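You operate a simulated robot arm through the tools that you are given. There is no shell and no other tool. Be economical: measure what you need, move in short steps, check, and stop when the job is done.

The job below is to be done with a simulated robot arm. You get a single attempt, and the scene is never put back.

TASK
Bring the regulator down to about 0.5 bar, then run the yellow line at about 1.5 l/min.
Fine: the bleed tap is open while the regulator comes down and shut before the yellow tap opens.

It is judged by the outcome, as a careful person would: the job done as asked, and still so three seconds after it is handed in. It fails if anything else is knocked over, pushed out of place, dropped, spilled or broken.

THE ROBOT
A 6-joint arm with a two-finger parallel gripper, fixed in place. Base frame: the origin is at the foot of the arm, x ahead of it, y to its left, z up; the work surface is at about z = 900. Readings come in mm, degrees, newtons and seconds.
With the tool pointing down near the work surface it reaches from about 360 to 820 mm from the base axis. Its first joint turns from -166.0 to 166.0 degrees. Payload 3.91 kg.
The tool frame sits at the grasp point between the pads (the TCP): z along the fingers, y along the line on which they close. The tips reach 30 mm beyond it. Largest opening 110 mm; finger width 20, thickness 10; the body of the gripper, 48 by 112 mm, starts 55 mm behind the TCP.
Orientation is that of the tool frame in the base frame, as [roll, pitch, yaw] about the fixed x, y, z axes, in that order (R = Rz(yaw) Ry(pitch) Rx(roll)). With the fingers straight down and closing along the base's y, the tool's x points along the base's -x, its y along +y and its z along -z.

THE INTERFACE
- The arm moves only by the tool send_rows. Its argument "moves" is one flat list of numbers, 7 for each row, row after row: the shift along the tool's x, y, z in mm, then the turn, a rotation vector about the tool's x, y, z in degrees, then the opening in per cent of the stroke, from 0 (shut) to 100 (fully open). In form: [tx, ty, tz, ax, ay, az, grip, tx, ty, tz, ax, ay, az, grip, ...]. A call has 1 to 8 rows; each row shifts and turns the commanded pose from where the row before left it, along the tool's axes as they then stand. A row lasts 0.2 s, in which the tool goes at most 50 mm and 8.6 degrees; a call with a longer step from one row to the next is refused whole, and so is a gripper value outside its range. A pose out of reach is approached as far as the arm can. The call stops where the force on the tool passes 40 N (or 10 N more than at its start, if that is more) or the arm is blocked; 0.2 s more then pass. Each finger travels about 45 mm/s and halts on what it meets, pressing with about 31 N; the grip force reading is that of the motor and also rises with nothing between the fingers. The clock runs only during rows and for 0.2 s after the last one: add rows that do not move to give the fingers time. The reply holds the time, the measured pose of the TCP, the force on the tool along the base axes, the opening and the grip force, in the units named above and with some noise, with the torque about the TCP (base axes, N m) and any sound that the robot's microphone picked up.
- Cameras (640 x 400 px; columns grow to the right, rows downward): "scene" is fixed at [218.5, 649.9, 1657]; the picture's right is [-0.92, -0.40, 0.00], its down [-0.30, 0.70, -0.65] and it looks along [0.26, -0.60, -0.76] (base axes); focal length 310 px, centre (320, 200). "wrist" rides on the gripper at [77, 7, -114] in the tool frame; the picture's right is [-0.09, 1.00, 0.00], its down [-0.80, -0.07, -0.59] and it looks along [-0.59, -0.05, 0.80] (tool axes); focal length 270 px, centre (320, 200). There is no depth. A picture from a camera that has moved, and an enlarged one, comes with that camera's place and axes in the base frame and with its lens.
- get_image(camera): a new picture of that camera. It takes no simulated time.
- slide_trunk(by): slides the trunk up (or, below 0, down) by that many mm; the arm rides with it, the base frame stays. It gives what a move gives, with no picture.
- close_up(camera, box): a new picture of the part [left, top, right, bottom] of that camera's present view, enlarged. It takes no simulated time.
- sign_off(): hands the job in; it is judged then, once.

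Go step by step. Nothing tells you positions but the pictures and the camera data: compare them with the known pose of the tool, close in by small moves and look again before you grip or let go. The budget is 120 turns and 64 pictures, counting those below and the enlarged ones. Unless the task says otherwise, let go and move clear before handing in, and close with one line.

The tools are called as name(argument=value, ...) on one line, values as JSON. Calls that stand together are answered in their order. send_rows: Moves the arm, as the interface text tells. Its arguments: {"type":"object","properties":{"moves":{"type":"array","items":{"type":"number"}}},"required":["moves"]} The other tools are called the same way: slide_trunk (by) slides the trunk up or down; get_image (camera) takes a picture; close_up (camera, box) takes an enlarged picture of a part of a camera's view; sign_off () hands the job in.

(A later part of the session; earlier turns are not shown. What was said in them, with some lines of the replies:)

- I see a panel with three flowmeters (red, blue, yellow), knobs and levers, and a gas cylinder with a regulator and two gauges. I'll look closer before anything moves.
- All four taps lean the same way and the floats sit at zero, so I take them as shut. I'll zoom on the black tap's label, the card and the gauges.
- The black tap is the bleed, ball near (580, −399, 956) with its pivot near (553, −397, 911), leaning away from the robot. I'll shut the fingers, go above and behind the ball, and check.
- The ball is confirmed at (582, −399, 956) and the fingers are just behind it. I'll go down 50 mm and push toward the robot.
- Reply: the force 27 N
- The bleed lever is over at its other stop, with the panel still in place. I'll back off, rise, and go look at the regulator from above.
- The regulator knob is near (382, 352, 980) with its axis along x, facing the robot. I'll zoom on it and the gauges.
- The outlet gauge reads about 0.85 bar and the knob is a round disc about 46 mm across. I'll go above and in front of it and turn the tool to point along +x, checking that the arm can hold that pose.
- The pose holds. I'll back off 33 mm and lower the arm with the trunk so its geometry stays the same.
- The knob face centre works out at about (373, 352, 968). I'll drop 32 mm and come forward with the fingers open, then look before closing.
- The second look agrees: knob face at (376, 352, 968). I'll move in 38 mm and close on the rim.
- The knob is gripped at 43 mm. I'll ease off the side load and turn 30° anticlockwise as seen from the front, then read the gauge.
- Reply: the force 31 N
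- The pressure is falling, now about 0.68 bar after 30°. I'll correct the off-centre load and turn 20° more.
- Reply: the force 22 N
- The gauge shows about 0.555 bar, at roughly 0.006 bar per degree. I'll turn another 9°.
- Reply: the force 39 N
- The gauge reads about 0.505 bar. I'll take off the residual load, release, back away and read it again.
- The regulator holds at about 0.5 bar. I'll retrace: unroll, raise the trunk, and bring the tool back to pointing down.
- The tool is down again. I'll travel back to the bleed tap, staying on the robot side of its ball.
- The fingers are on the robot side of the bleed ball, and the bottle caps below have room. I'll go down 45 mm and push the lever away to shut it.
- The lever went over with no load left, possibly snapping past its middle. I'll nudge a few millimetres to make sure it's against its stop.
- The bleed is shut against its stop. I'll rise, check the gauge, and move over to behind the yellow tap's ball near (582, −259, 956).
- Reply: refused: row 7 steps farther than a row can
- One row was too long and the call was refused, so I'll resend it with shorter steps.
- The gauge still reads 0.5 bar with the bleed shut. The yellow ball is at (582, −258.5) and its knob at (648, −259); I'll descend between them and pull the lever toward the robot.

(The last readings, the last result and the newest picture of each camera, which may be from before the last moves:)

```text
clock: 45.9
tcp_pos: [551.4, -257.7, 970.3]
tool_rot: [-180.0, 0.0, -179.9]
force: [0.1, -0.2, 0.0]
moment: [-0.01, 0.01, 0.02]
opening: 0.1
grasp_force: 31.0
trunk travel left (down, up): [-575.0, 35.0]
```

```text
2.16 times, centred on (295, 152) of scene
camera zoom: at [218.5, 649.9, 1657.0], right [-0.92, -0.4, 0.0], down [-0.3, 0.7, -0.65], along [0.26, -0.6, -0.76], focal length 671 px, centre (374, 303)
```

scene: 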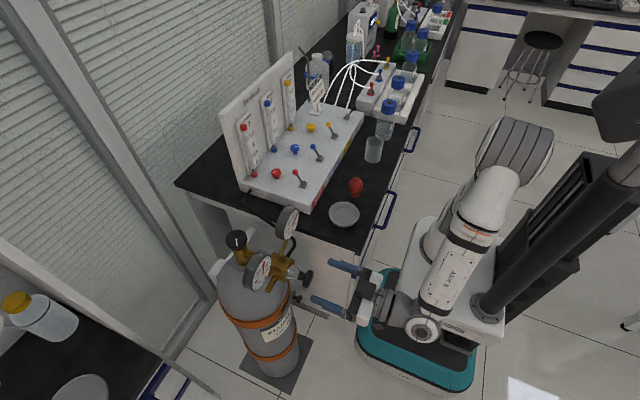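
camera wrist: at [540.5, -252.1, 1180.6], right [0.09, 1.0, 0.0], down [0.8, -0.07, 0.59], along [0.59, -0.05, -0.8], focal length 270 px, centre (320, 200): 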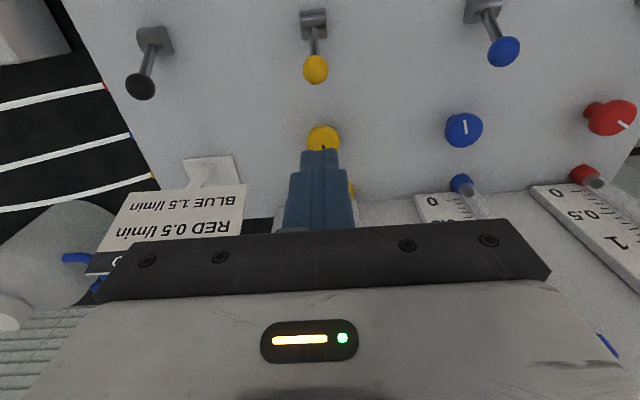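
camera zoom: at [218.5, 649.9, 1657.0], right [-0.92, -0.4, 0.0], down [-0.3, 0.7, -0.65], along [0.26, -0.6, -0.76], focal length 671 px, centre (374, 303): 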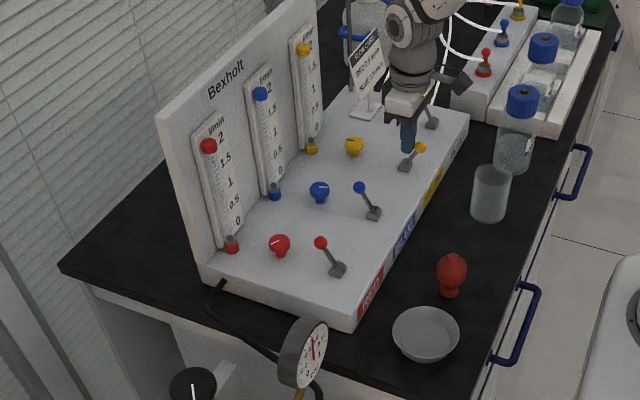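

The lever is over; I'll nudge it against its stop and read the yellow meter.

send_rows(moves=[3, 0, 0, 0, 0, 0, 0, 2, 0, 0, 0, 0, 0, 0, 0, 0, 0, 0, 0, 0, 0])

close_up(camera="scene", box=[265, 65, 335, 145])

```text
clock: 46.7
tcp_pos: [550.1, -257.8, 970.7]
tool_rot: [-179.8, 0.2, -179.9]
force: [26.0, 0.9, 7.4]
moment: [-0.08, -0.71, -0.05]
opening: 0.1
grasp_force: 30.8
trunk travel left (down, up): [-575.0, 35.0]
```

```text
5.00 times, centred on (300, 105) of scene
camera zoom: at [218.5, 649.9, 1657.0], right [-0.92, -0.4, 0.0], down [-0.3, 0.7, -0.65], along [0.26, -0.6, -0.76], focal length 1551 px, centre (420, 675)
```

zoom: 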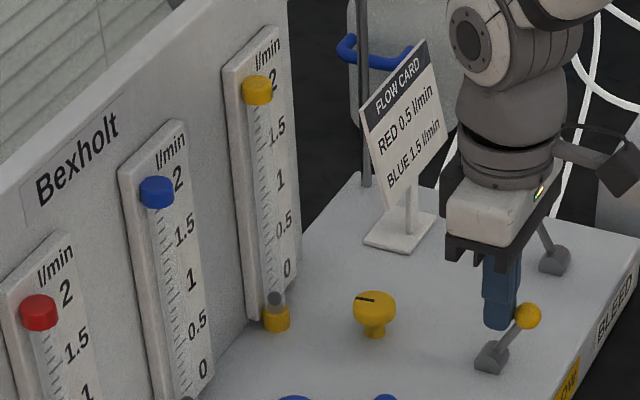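

The yellow tap is open but the float is still at 0, so the yellow needle knob, head near (648, −256, 934), needs turning. I'll rise and position over it.

send_rows(moves=[-8, 0, 0, 0, 0, 0, 0, 0, 0, -40, 0, 0, 0, 0, 0, 0, -40, 0, 0, 0, 55, -45, 1, 0, 0, 0, 0, 55, -45, 1, 0, 0, 0, 0, 55, 0, 0, 0, 0, 0, 0, 55, 0, 0, 0, 0, 0, 0, 55])

get_image(camera="wrist")

close_up(camera="scene", box=[265, 65, 345, 155])

```text
clock: 48.3
tcp_pos: [644.4, -256.0, 1049.2]
tool_rot: [179.9, 0.0, 180.0]
force: [-0.3, 0.2, 0.4]
moment: [-0.01, 0.01, -0.02]
opening: 60.5
grasp_force: 0.2
trunk travel left (down, up): [-575.0, 35.0]
```

```text
23 pictures are left
camera wrist: at [569.7, -248.2, 1164.8], right [0.09, 1.0, 0.0], down [0.8, -0.07, 0.59], along [0.59, -0.05, -0.8], focal length 270 px, centre (320, 200)
```

wrist: 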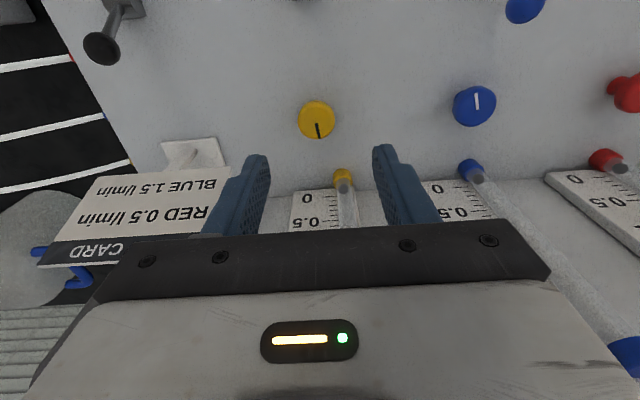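

```text
4.44 times, centred on (305, 110) of scene
camera zoom: at [218.5, 649.9, 1657.0], right [-0.92, -0.4, 0.0], down [-0.3, 0.7, -0.65], along [0.26, -0.6, -0.76], focal length 1379 px, centre (387, 600)
```

zoom: 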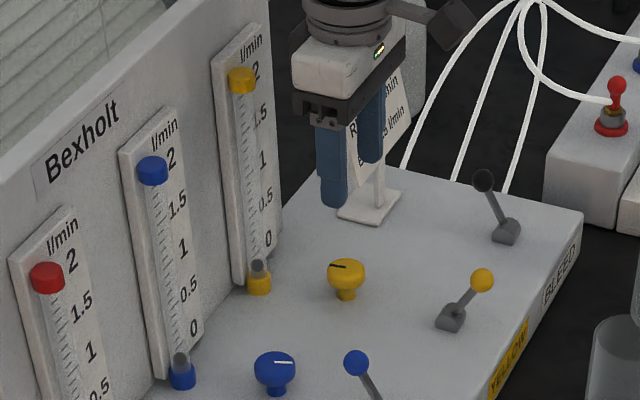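

The knob centre shows at about (651, −257.5), and the card is about 25 mm clear of the gripper body. I'll align, descend and close on the knob.

send_rows(moves=[-6, -1.5, 0, 0, 0, 0, 55, 0, 0, 35, 0, 0, 0, 55, 0, 0, 35, 0, 0, 0, 55, 0, 0, 20, 0, 0, 0, 55, 0, 0, 14, 0, 0, 0, 55, 0, 0, 0, 0, 0, 0, 55])

send_rows(moves=[0, 0, 0, 0, 0, 0, 35, 0, 0, 0, 0, 0, 0, 15, 0, 0, 0, 0, 0, 0, 15, 0, 0, 0, 0, 0, 0, 15])

get_image(camera="wrist")

close_up(camera="scene", box=[265, 65, 345, 155])

```text
clock: 49.7
tcp_pos: [649.5, -256.8, 946.1]
tool_rot: [-179.9, -0.1, 179.9]
force: [0.0, 0.5, 0.9]
moment: [-0.01, -0.02, 0.0]
opening: 60.6
grasp_force: 0.1
trunk travel left (down, up): [-575.0, 35.0]
```

```text
clock: 50.7
tcp_pos: [648.8, -260.7, 945.5]
tool_rot: [-179.9, 0.1, -180.0]
force: [-0.9, -17.7, 0.4]
moment: [-0.94, -0.08, -0.08]
opening: 33.3
grasp_force: 44.9
trunk travel left (down, up): [-575.0, 35.0]
```

```text
21 pictures are left
camera wrist: at [574.6, -252.4, 1061.4], right [0.09, 1.0, 0.0], down [0.8, -0.07, 0.6], along [0.59, -0.05, -0.8], focal length 270 px, centre (320, 200)
```

wrist: 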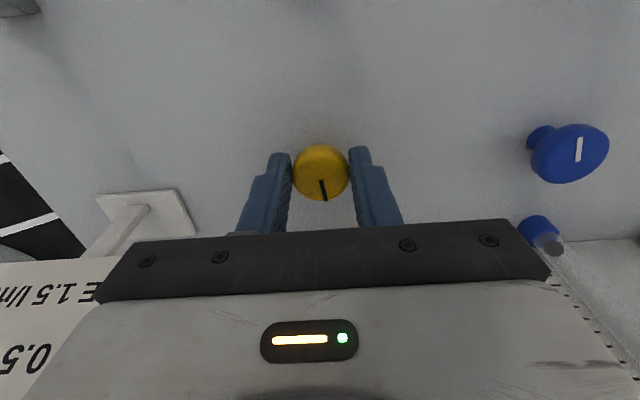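

```text
4.44 times, centred on (305, 110) of scene
camera zoom: at [218.5, 649.9, 1657.0], right [-0.92, -0.4, 0.0], down [-0.3, 0.7, -0.65], along [0.26, -0.6, -0.76], focal length 1379 px, centre (387, 600)
```

zoom: 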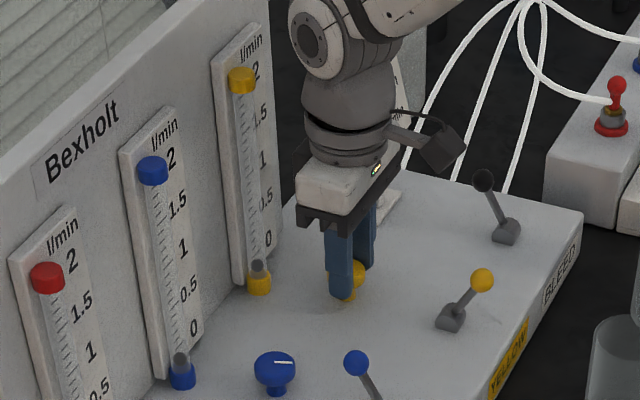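

The knob is gripped. I'll centre the load and turn 30° anticlockwise seen from above.

send_rows(moves=[0, -3, 0, 0, 0, 0, 15, 0, 0, 0, 0, 0, -6, 15, 0, 0, 0, 0, 0, -6, 15, 0, 0, 0, 0, 0, -6, 15, 0, 0, 0, 0, 0, -6, 15, 0, 0, 0, 0, 0, -6, 15, 0, 0, 0, 0, 0, 0, 15])

close_up(camera="scene", box=[265, 65, 345, 155])

```text
clock: 52.3
tcp_pos: [650.0, -262.6, 946.5]
tool_rot: [-179.9, 0.1, -150.1]
force: [6.3, -18.8, 8.2]
moment: [-1.22, 0.75, -0.13]
opening: 33.4
grasp_force: 44.8
trunk travel left (down, up): [-575.0, 35.0]
```

```text
4.44 times, centred on (305, 110) of scene
camera zoom: at [218.5, 649.9, 1657.0], right [-0.92, -0.4, 0.0], down [-0.3, 0.7, -0.65], along [0.26, -0.6, -0.76], focal length 1379 px, centre (387, 600)
```

zoom: 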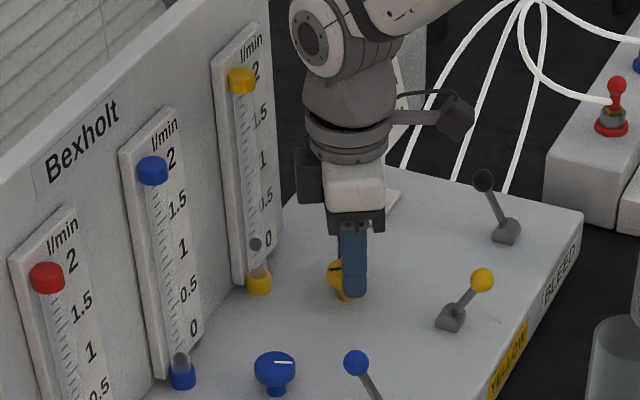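

The float has started rising, about 0.27 l/min. I'll trim the side load and keep turning.

send_rows(moves=[0.5, -1.7, 0, 0, 0, 0, 15, 0.4, -1.6, 0, 0, 0, 0, 15, 0, 0, 0, 0, 0, -6, 15, 0, 0, 0, 0, 0, -6, 15, 0, 0, 0, 0, 0, -6, 15, 0, 0, 0, 0, 0, -6, 15, 0, 0, 0, 0, 0, -6, 15, 0, 0, 0, 0, 0, 0, 15])

close_up(camera="scene", box=[265, 65, 345, 155])

```text
clock: 54.1
tcp_pos: [652.5, -264.9, 946.5]
tool_rot: [-179.9, 0.0, -119.9]
force: [13.8, -6.7, 6.8]
moment: [0.13, -0.75, -0.1]
opening: 33.3
grasp_force: 45.4
trunk travel left (down, up): [-575.0, 35.0]
```

```text
4.44 times, centred on (305, 110) of scene
camera zoom: at [218.5, 649.9, 1657.0], right [-0.92, -0.4, 0.0], down [-0.3, 0.7, -0.65], along [0.26, -0.6, -0.76], focal length 1379 px, centre (387, 600)
```

zoom: 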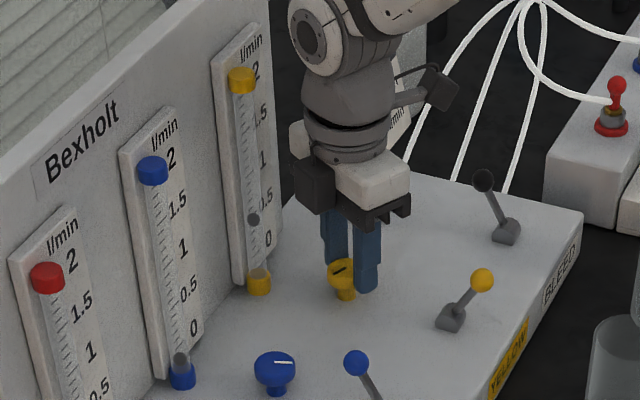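

The float is at about 0.55 l/min, rising roughly 0.3 per 30°. I'll let go, swing the gripper back 100° for a fresh stroke and check alignment.

send_rows(moves=[0, 0, 0, 0, 0, 0, 55, 0, 0, 0, 0, 0, 0, 55, 0, 0, 0, 0, 0, 0, 55, 0, 0, -20, 0, 0, 0, 55, 0, 0, -15, 0, 0, 8.4, 55, 0, 0, 0, 0, 0, 8.4, 55, 0, 0, 0, 0, 0, 8.4, 55, 0, 0, 0, 0, 0, 8.4, 55])

send_rows(moves=[0, 0, 0, 0, 0, 8.4, 55, 0, 0, 0, 0, 0, 8.4, 55, 0, 0, 0, 0, 0, 8.4, 55, 0, 0, 0, 0, 0, 8.4, 55, 0, 0, 0, 0, 0, 8.4, 55, 0, 0, 0, 0, 0, 8.4, 55, 0, 0, 0, 0, 0, 8.0, 55, 0, 0, 0, 0, 0, 8.0, 55])

get_image(camera="wrist")

```text
clock: 55.9
tcp_pos: [651.5, -263.7, 981.4]
tool_rot: [-180.0, 0.0, -153.8]
force: [0.2, 0.2, 0.8]
moment: [0.02, 0.0, 0.01]
opening: 60.4
grasp_force: 0.1
trunk travel left (down, up): [-575.0, 35.0]
```

```text
clock: 57.7
tcp_pos: [650.4, -263.0, 981.7]
tool_rot: [-180.0, 0.0, 139.9]
force: [-0.1, 0.1, -0.2]
moment: [0.01, 0.0, 0.04]
opening: 60.4
grasp_force: 0.1
trunk travel left (down, up): [-575.0, 35.0]
```

```text
17 pictures are left
camera wrist: at [598.4, -208.5, 1096.4], right [0.71, 0.7, 0.0], down [0.57, -0.57, 0.59], along [0.42, -0.42, -0.8], focal length 270 px, centre (320, 200)
```

wrist: 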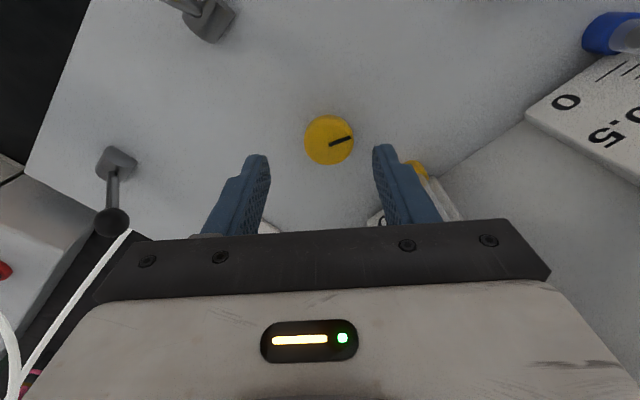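

The mark has turned with the knob. I'll trim 4 mm toward the knob centre, go down, regrip and turn 60° more.

send_rows(moves=[2.6, 3.1, 0, 0, 0, 0, 55, 0, 0, 18, 0, 0, 0, 55, 0, 0, 17, 0, 0, 0, 55, 0, 0, 0, 0, 0, 0, 35, 0, 0, 0, 0, 0, 0, 15, 0, 0, 0, 0, 0, 0, 15, 0, 0, 0, 0, 0, 0, 15])

send_rows(moves=[0, 0, 0, 0, 0, -7.5, 15, 0, 0, 0, 0, 0, -7.5, 15, 0, 0, 0, 0, 0, -7.5, 15, 0, 0, 0, 0, 0, -7.5, 15, 0, 0, 0, 0, 0, -7.5, 15, 0, 0, 0, 0, 0, -7.5, 15, 0, 0, 0, 0, 0, -7.5, 15, 0, 0, 0, 0, 0, -7.5, 15])

close_up(camera="scene", box=[265, 65, 345, 155])

```text
clock: 59.3
tcp_pos: [651.8, -257.7, 945.2]
tool_rot: [-180.0, 0.0, 139.9]
force: [10.3, 16.7, -0.7]
moment: [0.67, -0.49, 0.06]
opening: 33.1
grasp_force: 44.9
trunk travel left (down, up): [-575.0, 35.0]
```

```text
clock: 61.1
tcp_pos: [652.3, -261.5, 945.8]
tool_rot: [-179.9, -0.2, -159.9]
force: [7.6, -7.3, -4.2]
moment: [-0.57, 0.46, -0.03]
opening: 33.7
grasp_force: 45.1
trunk travel left (down, up): [-575.0, 35.0]
```

```text
4.44 times, centred on (305, 110) of scene
camera zoom: at [218.5, 649.9, 1657.0], right [-0.92, -0.4, 0.0], down [-0.3, 0.7, -0.65], along [0.26, -0.6, -0.76], focal length 1379 px, centre (387, 600)
```

zoom: 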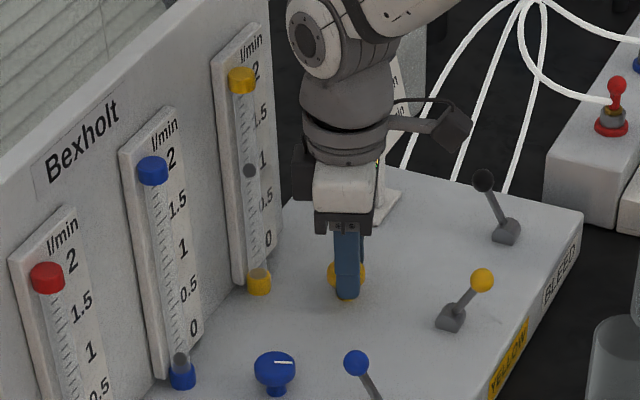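

The float is now about 1.15 l/min. I'll turn 28° more and then read the ticks closely.

send_rows(moves=[0, 0, 0, 0, 0, -7, 15, 0, 0, 0, 0, 0, -7, 15, 0, 0, 0, 0, 0, -7, 15, 0, 0, 0, 0, 0, -7, 15, 0, 0, 0, 0, 0, 0, 15, 0, 0, 0, 0, 0, 0, 15])

close_up(camera="scene", box=[280, 70, 310, 140])

```text
clock: 62.5
tcp_pos: [651.7, -262.5, 946.9]
tool_rot: [180.0, 0.1, -131.9]
force: [14.4, -25.6, 0.5]
moment: [-1.33, -0.08, -0.11]
opening: 33.4
grasp_force: 44.6
trunk travel left (down, up): [-575.0, 35.0]
```

```text
5.71 times, centred on (295, 105) of scene
camera zoom: at [218.5, 649.9, 1657.0], right [-0.92, -0.4, 0.0], down [-0.3, 0.7, -0.65], along [0.26, -0.6, -0.76], focal length 1772 px, centre (463, 743)
```

zoom: 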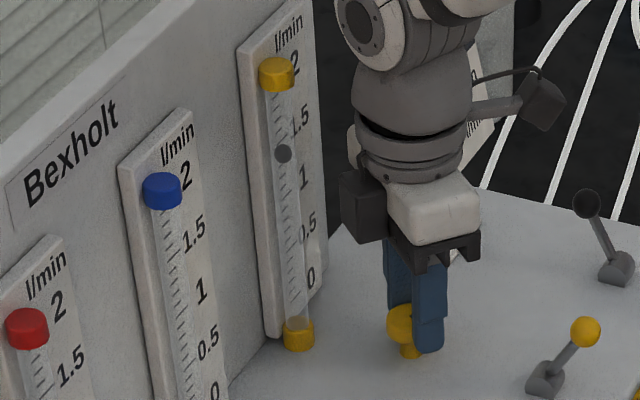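

close_up(camera="scene", box=[277, 75, 307, 105])

close_up(camera="scene", box=[277, 102, 307, 132])

```text
13.33 times, centred on (292, 90) of scene
camera zoom: at [218.5, 649.9, 1657.0], right [-0.92, -0.4, 0.0], down [-0.3, 0.7, -0.65], along [0.26, -0.6, -0.76], focal length 4136 px, centre (693, 1667)
```

zoom: 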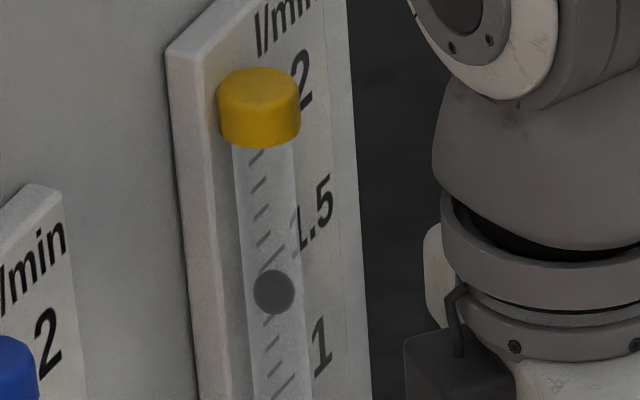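

```text
13.33 times, centred on (292, 117) of scene
camera zoom: at [218.5, 649.9, 1657.0], right [-0.92, -0.4, 0.0], down [-0.3, 0.7, -0.65], along [0.26, -0.6, -0.76], focal length 4136 px, centre (693, 1307)
```

zoom: 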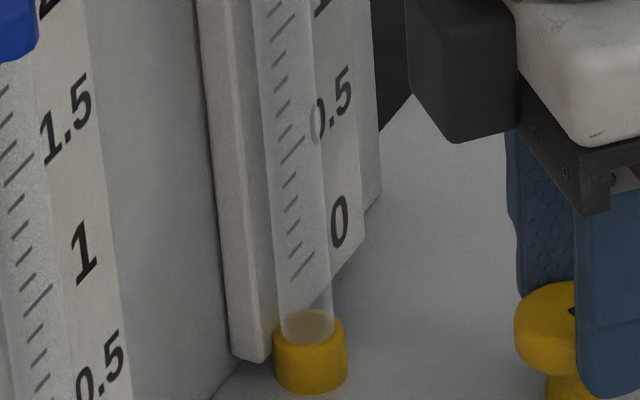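

By the ticks it's near 1.3 directly, and about 1.5 once parallax is allowed for. I'll release and view the meter level-on with the wrist camera for a true reading.

send_rows(moves=[0, 0, 0, 0, 0, 0, 55, 0, 0, 0, 0, 0, 0, 55, 0, 0, 0, 0, 0, 0, 55, 0, 0, -46, 0, 0, 0, 55, 0, 0, -46, 0, 0, 0, 55, 0, 0, -46, 0, 0, 0, 55, 0, 0, 0, 0, 0, 8, 30, 0, 0, 0, 0, 0, 8, 0])

send_rows(moves=[0, 0, 0, 0, 0, 8, 0, 0, 0, 0, 0, 0, 8, 0, 0, 0, 0, 0, 0, 8, 0, 0, 0, 0, 0, 0, 8, 0, 28, 10, 0, 0, 0, 0, 0, 28, 10, 0, 0, 0, 0, 0, 0, 0, 0, 0, -8, 0, 0, 0, 0, 0, 0, -8, 0, 0])

send_rows(moves=[0, 0, 0, 0, -8, 0, 0, 0, 0, 0, 0, -8, 0, 0, 0, 0, 0, 0, -8, 0, 0, 0, 0, 0, 0, -8, 0, 0, 0, 0, 0, 0, -8, 0, 0, 0, 0, 0, 0, -8, 0, 0, 0, 0, 0, 0, -8, 0, 0, 0, 0, 0, 0, 0, 0, 0])

get_image(camera="wrist")

```text
clock: 64.3
tcp_pos: [650.5, -260.7, 1085.3]
tool_rot: [180.0, -0.1, -148.2]
force: [-0.3, -0.2, 1.0]
moment: [-0.02, -0.02, 0.04]
opening: 8.7
grasp_force: 0.0
trunk travel left (down, up): [-575.0, 35.0]
```

```text
clock: 66.1
tcp_pos: [593.9, -238.8, 1085.0]
tool_rot: [-179.9, 16.0, -180.0]
force: [-0.5, 0.1, 0.3]
moment: [0.01, 0.02, -0.01]
opening: 0.0
grasp_force: 30.2
trunk travel left (down, up): [-575.0, 35.0]
```

```text
clock: 67.9
tcp_pos: [593.8, -239.6, 1085.6]
tool_rot: [-179.9, 72.1, -179.9]
force: [-0.1, 0.2, -0.4]
moment: [-0.02, 0.0, 0.01]
opening: 0.2
grasp_force: 30.6
trunk travel left (down, up): [-575.0, 35.0]
```

```text
12 pictures are left
camera wrist: at [463.7, -232.5, 1047.1], right [0.03, 1.0, 0.08], down [-0.32, -0.07, 0.95], along [0.95, -0.05, 0.32], focal length 270 px, centre (320, 200)
```

wrist: 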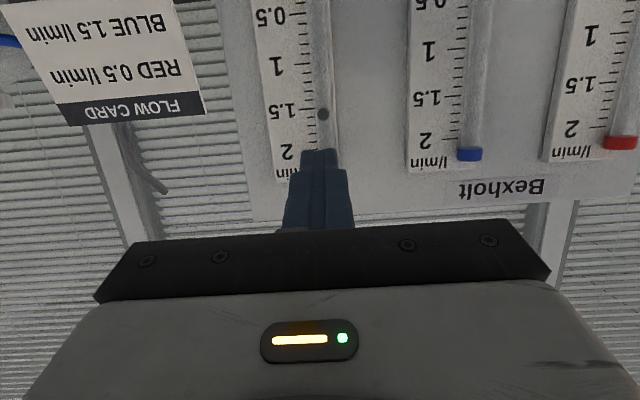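

close_up(camera="wrist", box=[255, 50, 375, 160])

```text
3.64 times, centred on (315, 105) of wrist
camera zoom: at [463.7, -232.5, 1047.1], right [0.03, 1.0, 0.08], down [-0.32, -0.07, 0.95], along [0.95, -0.05, 0.32], focal length 983 px, centre (338, 546)
```

zoom: 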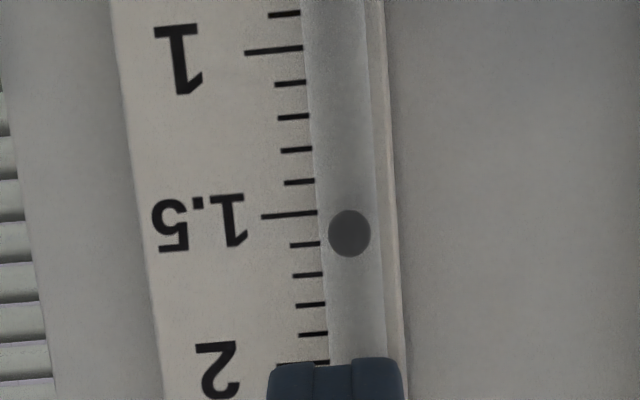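

Level-on, it reads about 1.57 l/min. I'll go back to the knob and close it by about 7°.

send_rows(moves=[0, 0, 0, 0, 8, 0, 0, 0, 0, 0, 0, 8, 0, 0, 0, 0, 0, 0, 8, 0, 0, 0, 0, 0, 0, 8, 0, 0, 0, 0, 0, 0, 8, 0, 0, 0, 0, 0, 0, 8, 0, 0, 0, 0, 0, 0, 8, 0, 30, 0, 0, 0, 0, 8, 0, 55])

send_rows(moves=[0, 0, 0, 0, 8, 0, 55, -28, -10, 0, 0, 0, 0, 55, -29, -10, 0, 0, 0, 0, 55, 0, 0, 40, 0, 0, 0, 55, 0, 0, 40, 0, 0, 0, 55, 0, 0, 20, 0, 0, 0, 55, 0, 0, 0, 0, 0, 0, 55])

get_image(camera="wrist")

```text
clock: 69.7
tcp_pos: [594.3, -239.4, 1085.9]
tool_rot: [-179.9, 7.8, 179.9]
force: [-0.3, -0.3, 0.5]
moment: [0.03, -0.02, -0.01]
opening: 49.3
grasp_force: 0.0
trunk travel left (down, up): [-575.0, 35.0]
```

```text
clock: 71.3
tcp_pos: [650.8, -259.3, 984.2]
tool_rot: [-180.0, 0.0, -179.9]
force: [0.8, 0.7, 0.3]
moment: [-0.02, 0.02, 0.0]
opening: 60.6
grasp_force: 0.2
trunk travel left (down, up): [-575.0, 35.0]
```

```text
10 pictures are left
camera wrist: at [577.0, -252.2, 1099.5], right [0.09, 1.0, 0.0], down [0.8, -0.07, 0.59], along [0.59, -0.05, -0.8], focal length 270 px, centre (320, 200)
```

wrist: 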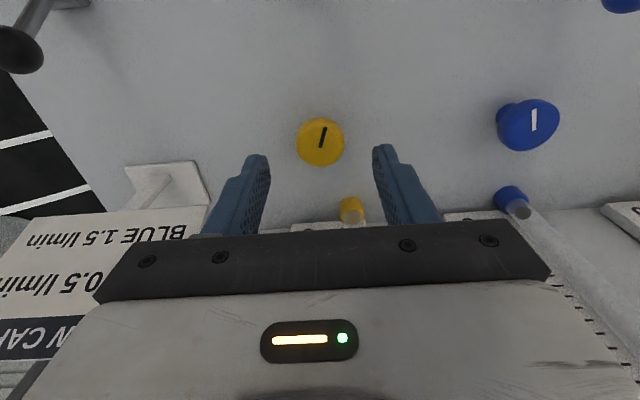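

The knob is centred between the fingers. I'll descend, grip, turn 7° clockwise and release.

send_rows(moves=[0, 0, 20, 0, 0, 0, 55, 0, 0, 19, 0, 0, 0, 55, 0, 0, 0, 0, 0, 0, 35, 0, 0, 0, 0, 0, 0, 15, 0, 0, 0, 0, 0, 0, 15, 0, 0, 0, 0, 0, 0, 15])

send_rows(moves=[0, 0, 0, 0, 0, 3.5, 15, 0, 0, 0, 0, 0, 3.5, 15, 0, 0, 0, 0, 0, 0, 15, 0, 0, 0, 0, 0, 0, 15, 0, 0, 0, 0, 0, 0, 35, 0, 0, 0, 0, 0, 0, 55, 0, 0, 0, 0, 0, 0, 55, 0, 0, -40, 0, 0, 0, 55])

send_rows(moves=[0, 0, -46, 0, 0, 0, 55, 0, 0, -46, 0, 0, 0, 55, 0, 0, -7, 0, 0, -7, 0, 28, 10, 0, 0, 0, 0, 0, 28, 10, 0, 0, 0, 0, 0, 0, 0, 0, 0, -8, 0, 0, 0, 0, 0, 0, -8, 0, 0])

send_rows(moves=[0, 0, 0, 0, -8, 0, 0, 0, 0, 0, 0, -8, 0, 0, 0, 0, 0, 0, -8, 0, 0, 0, 0, 0, 0, -8, 0, 0, 0, 0, 0, 0, -8, 0, 0, 0, 0, 0, 0, -8, 0, 0, 0, 0, 0, 0, -8, 0, 0, 0, 0, 0, 0, 0, 0, 0])

close_up(camera="wrist", box=[255, 50, 375, 160])

```text
clock: 72.7
tcp_pos: [650.6, -259.6, 945.8]
tool_rot: [180.0, 0.1, 180.0]
force: [-1.5, 0.1, -0.4]
moment: [0.01, -0.11, -0.05]
opening: 33.2
grasp_force: 45.1
trunk travel left (down, up): [-575.0, 35.0]
```

```text
clock: 74.5
tcp_pos: [650.3, -260.4, 986.3]
tool_rot: [179.9, 0.0, 173.0]
force: [-0.5, -0.3, 0.6]
moment: [0.0, 0.0, 0.01]
opening: 60.3
grasp_force: 0.1
trunk travel left (down, up): [-575.0, 35.0]
```

```text
clock: 76.1
tcp_pos: [595.2, -238.8, 1085.5]
tool_rot: [180.0, 16.0, -180.0]
force: [0.3, 0.3, 0.4]
moment: [0.0, 0.0, 0.01]
opening: 0.3
grasp_force: 31.2
trunk travel left (down, up): [-575.0, 35.0]
```

```text
clock: 77.9
tcp_pos: [595.6, -240.8, 1084.1]
tool_rot: [-179.9, 72.1, -179.9]
force: [-0.4, 0.3, -0.3]
moment: [-0.01, 0.0, -0.01]
opening: 0.1
grasp_force: 30.7
trunk travel left (down, up): [-575.0, 35.0]
```

```text
3.64 times, centred on (315, 105) of wrist
camera zoom: at [465.2, -232.5, 1047.2], right [0.03, 1.0, 0.08], down [-0.32, -0.07, 0.95], along [0.95, -0.05, 0.32], focal length 983 px, centre (338, 546)
```

zoom: 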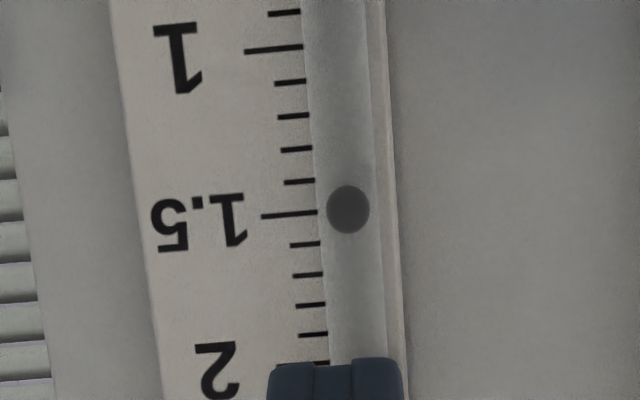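

The float now sits on 1.5 l/min. I'll rise clear, turn the tool down, and do a final check of gauge, taps and bench.

send_rows(moves=[0, 0, 0, 0, 8, 0, 0, 0, 0, 0, 0, 8, 0, 0, 0, 0, 0, 0, 8, 0, 0, 0, 0, 0, 0, 8, 0, 0, 0, 0, 0, 0, 8, 0, 0, 0, 0, 0, 0, 8, 0, 0, 0, 0, 0, 0, 8, 0, 0, 0, 0, 0, 0, 8, 0, 0])

send_rows(moves=[0, 0, 0, 0, 8, 0, 0, 10, 0, -45, 0, 0, 0, 0, 15, 0, -45, 0, 0, 0, 0, 20, 0, -40, 0, 0, 0, 0, 20, 0, 0, 0, 0, 0, 0, 0, 0, 0, 0, 0, 0, 0])

get_image(camera="scene")

close_up(camera="scene", box=[265, 195, 315, 245])

close_up(camera="scene", box=[220, 60, 370, 210])

```text
clock: 79.7
tcp_pos: [595.6, -239.2, 1084.1]
tool_rot: [179.9, 7.9, 179.9]
force: [-1.1, -0.5, 0.4]
moment: [-0.01, 0.0, 0.01]
opening: 0.2
grasp_force: 30.7
trunk travel left (down, up): [-575.0, 35.0]
```

```text
clock: 81.1
tcp_pos: [530.8, -239.6, 1215.1]
tool_rot: [-180.0, 0.0, -180.0]
force: [-0.1, 0.2, -0.9]
moment: [0.0, 0.0, -0.01]
opening: 0.0
grasp_force: 30.9
trunk travel left (down, up): [-575.0, 35.0]
```

```text
8 pictures are left
```

scene: 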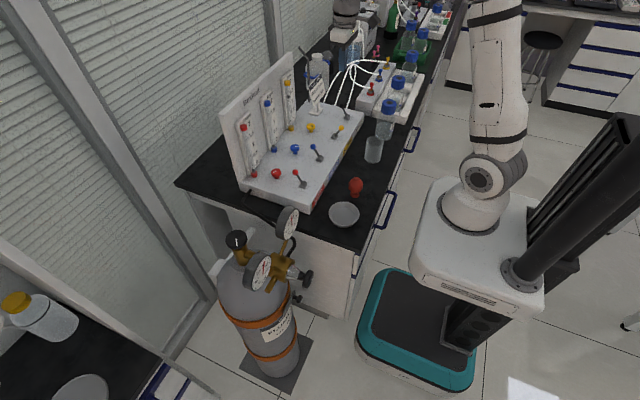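

```text
8.00 times, centred on (290, 220) of scene
camera zoom: at [218.5, 649.9, 1657.0], right [-0.92, -0.4, 0.0], down [-0.3, 0.7, -0.65], along [0.26, -0.6, -0.76], focal length 2481 px, centre (560, 40)
```

zoom: 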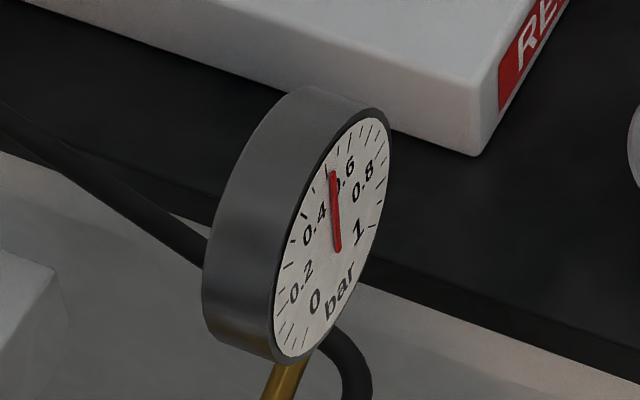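

```text
2.67 times, centred on (295, 135) of scene
camera zoom: at [218.5, 649.9, 1657.0], right [-0.92, -0.4, 0.0], down [-0.3, 0.7, -0.65], along [0.26, -0.6, -0.76], focal length 827 px, centre (387, 373)
```

zoom: 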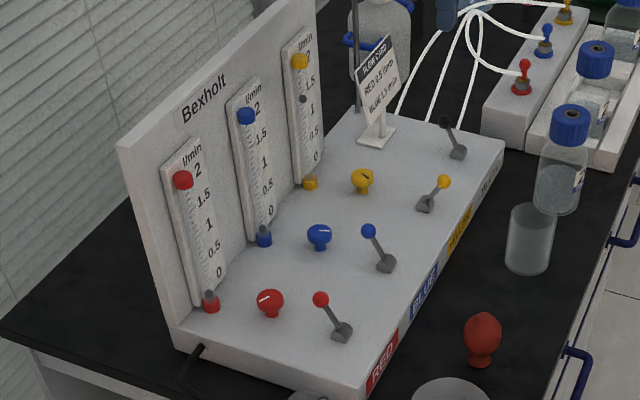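

The gauge holds at 0.5 bar, the bleed is shut, only the yellow tap is open, and everything else is where it was. I'm handing in.

sign_off()

```text
The job is handed in.
```

The regulator is at about 0.5 bar and the yellow line is running at about 1.5 l/min; the bleed tap was open while the pressure came down and was shut before the yellow tap opened.
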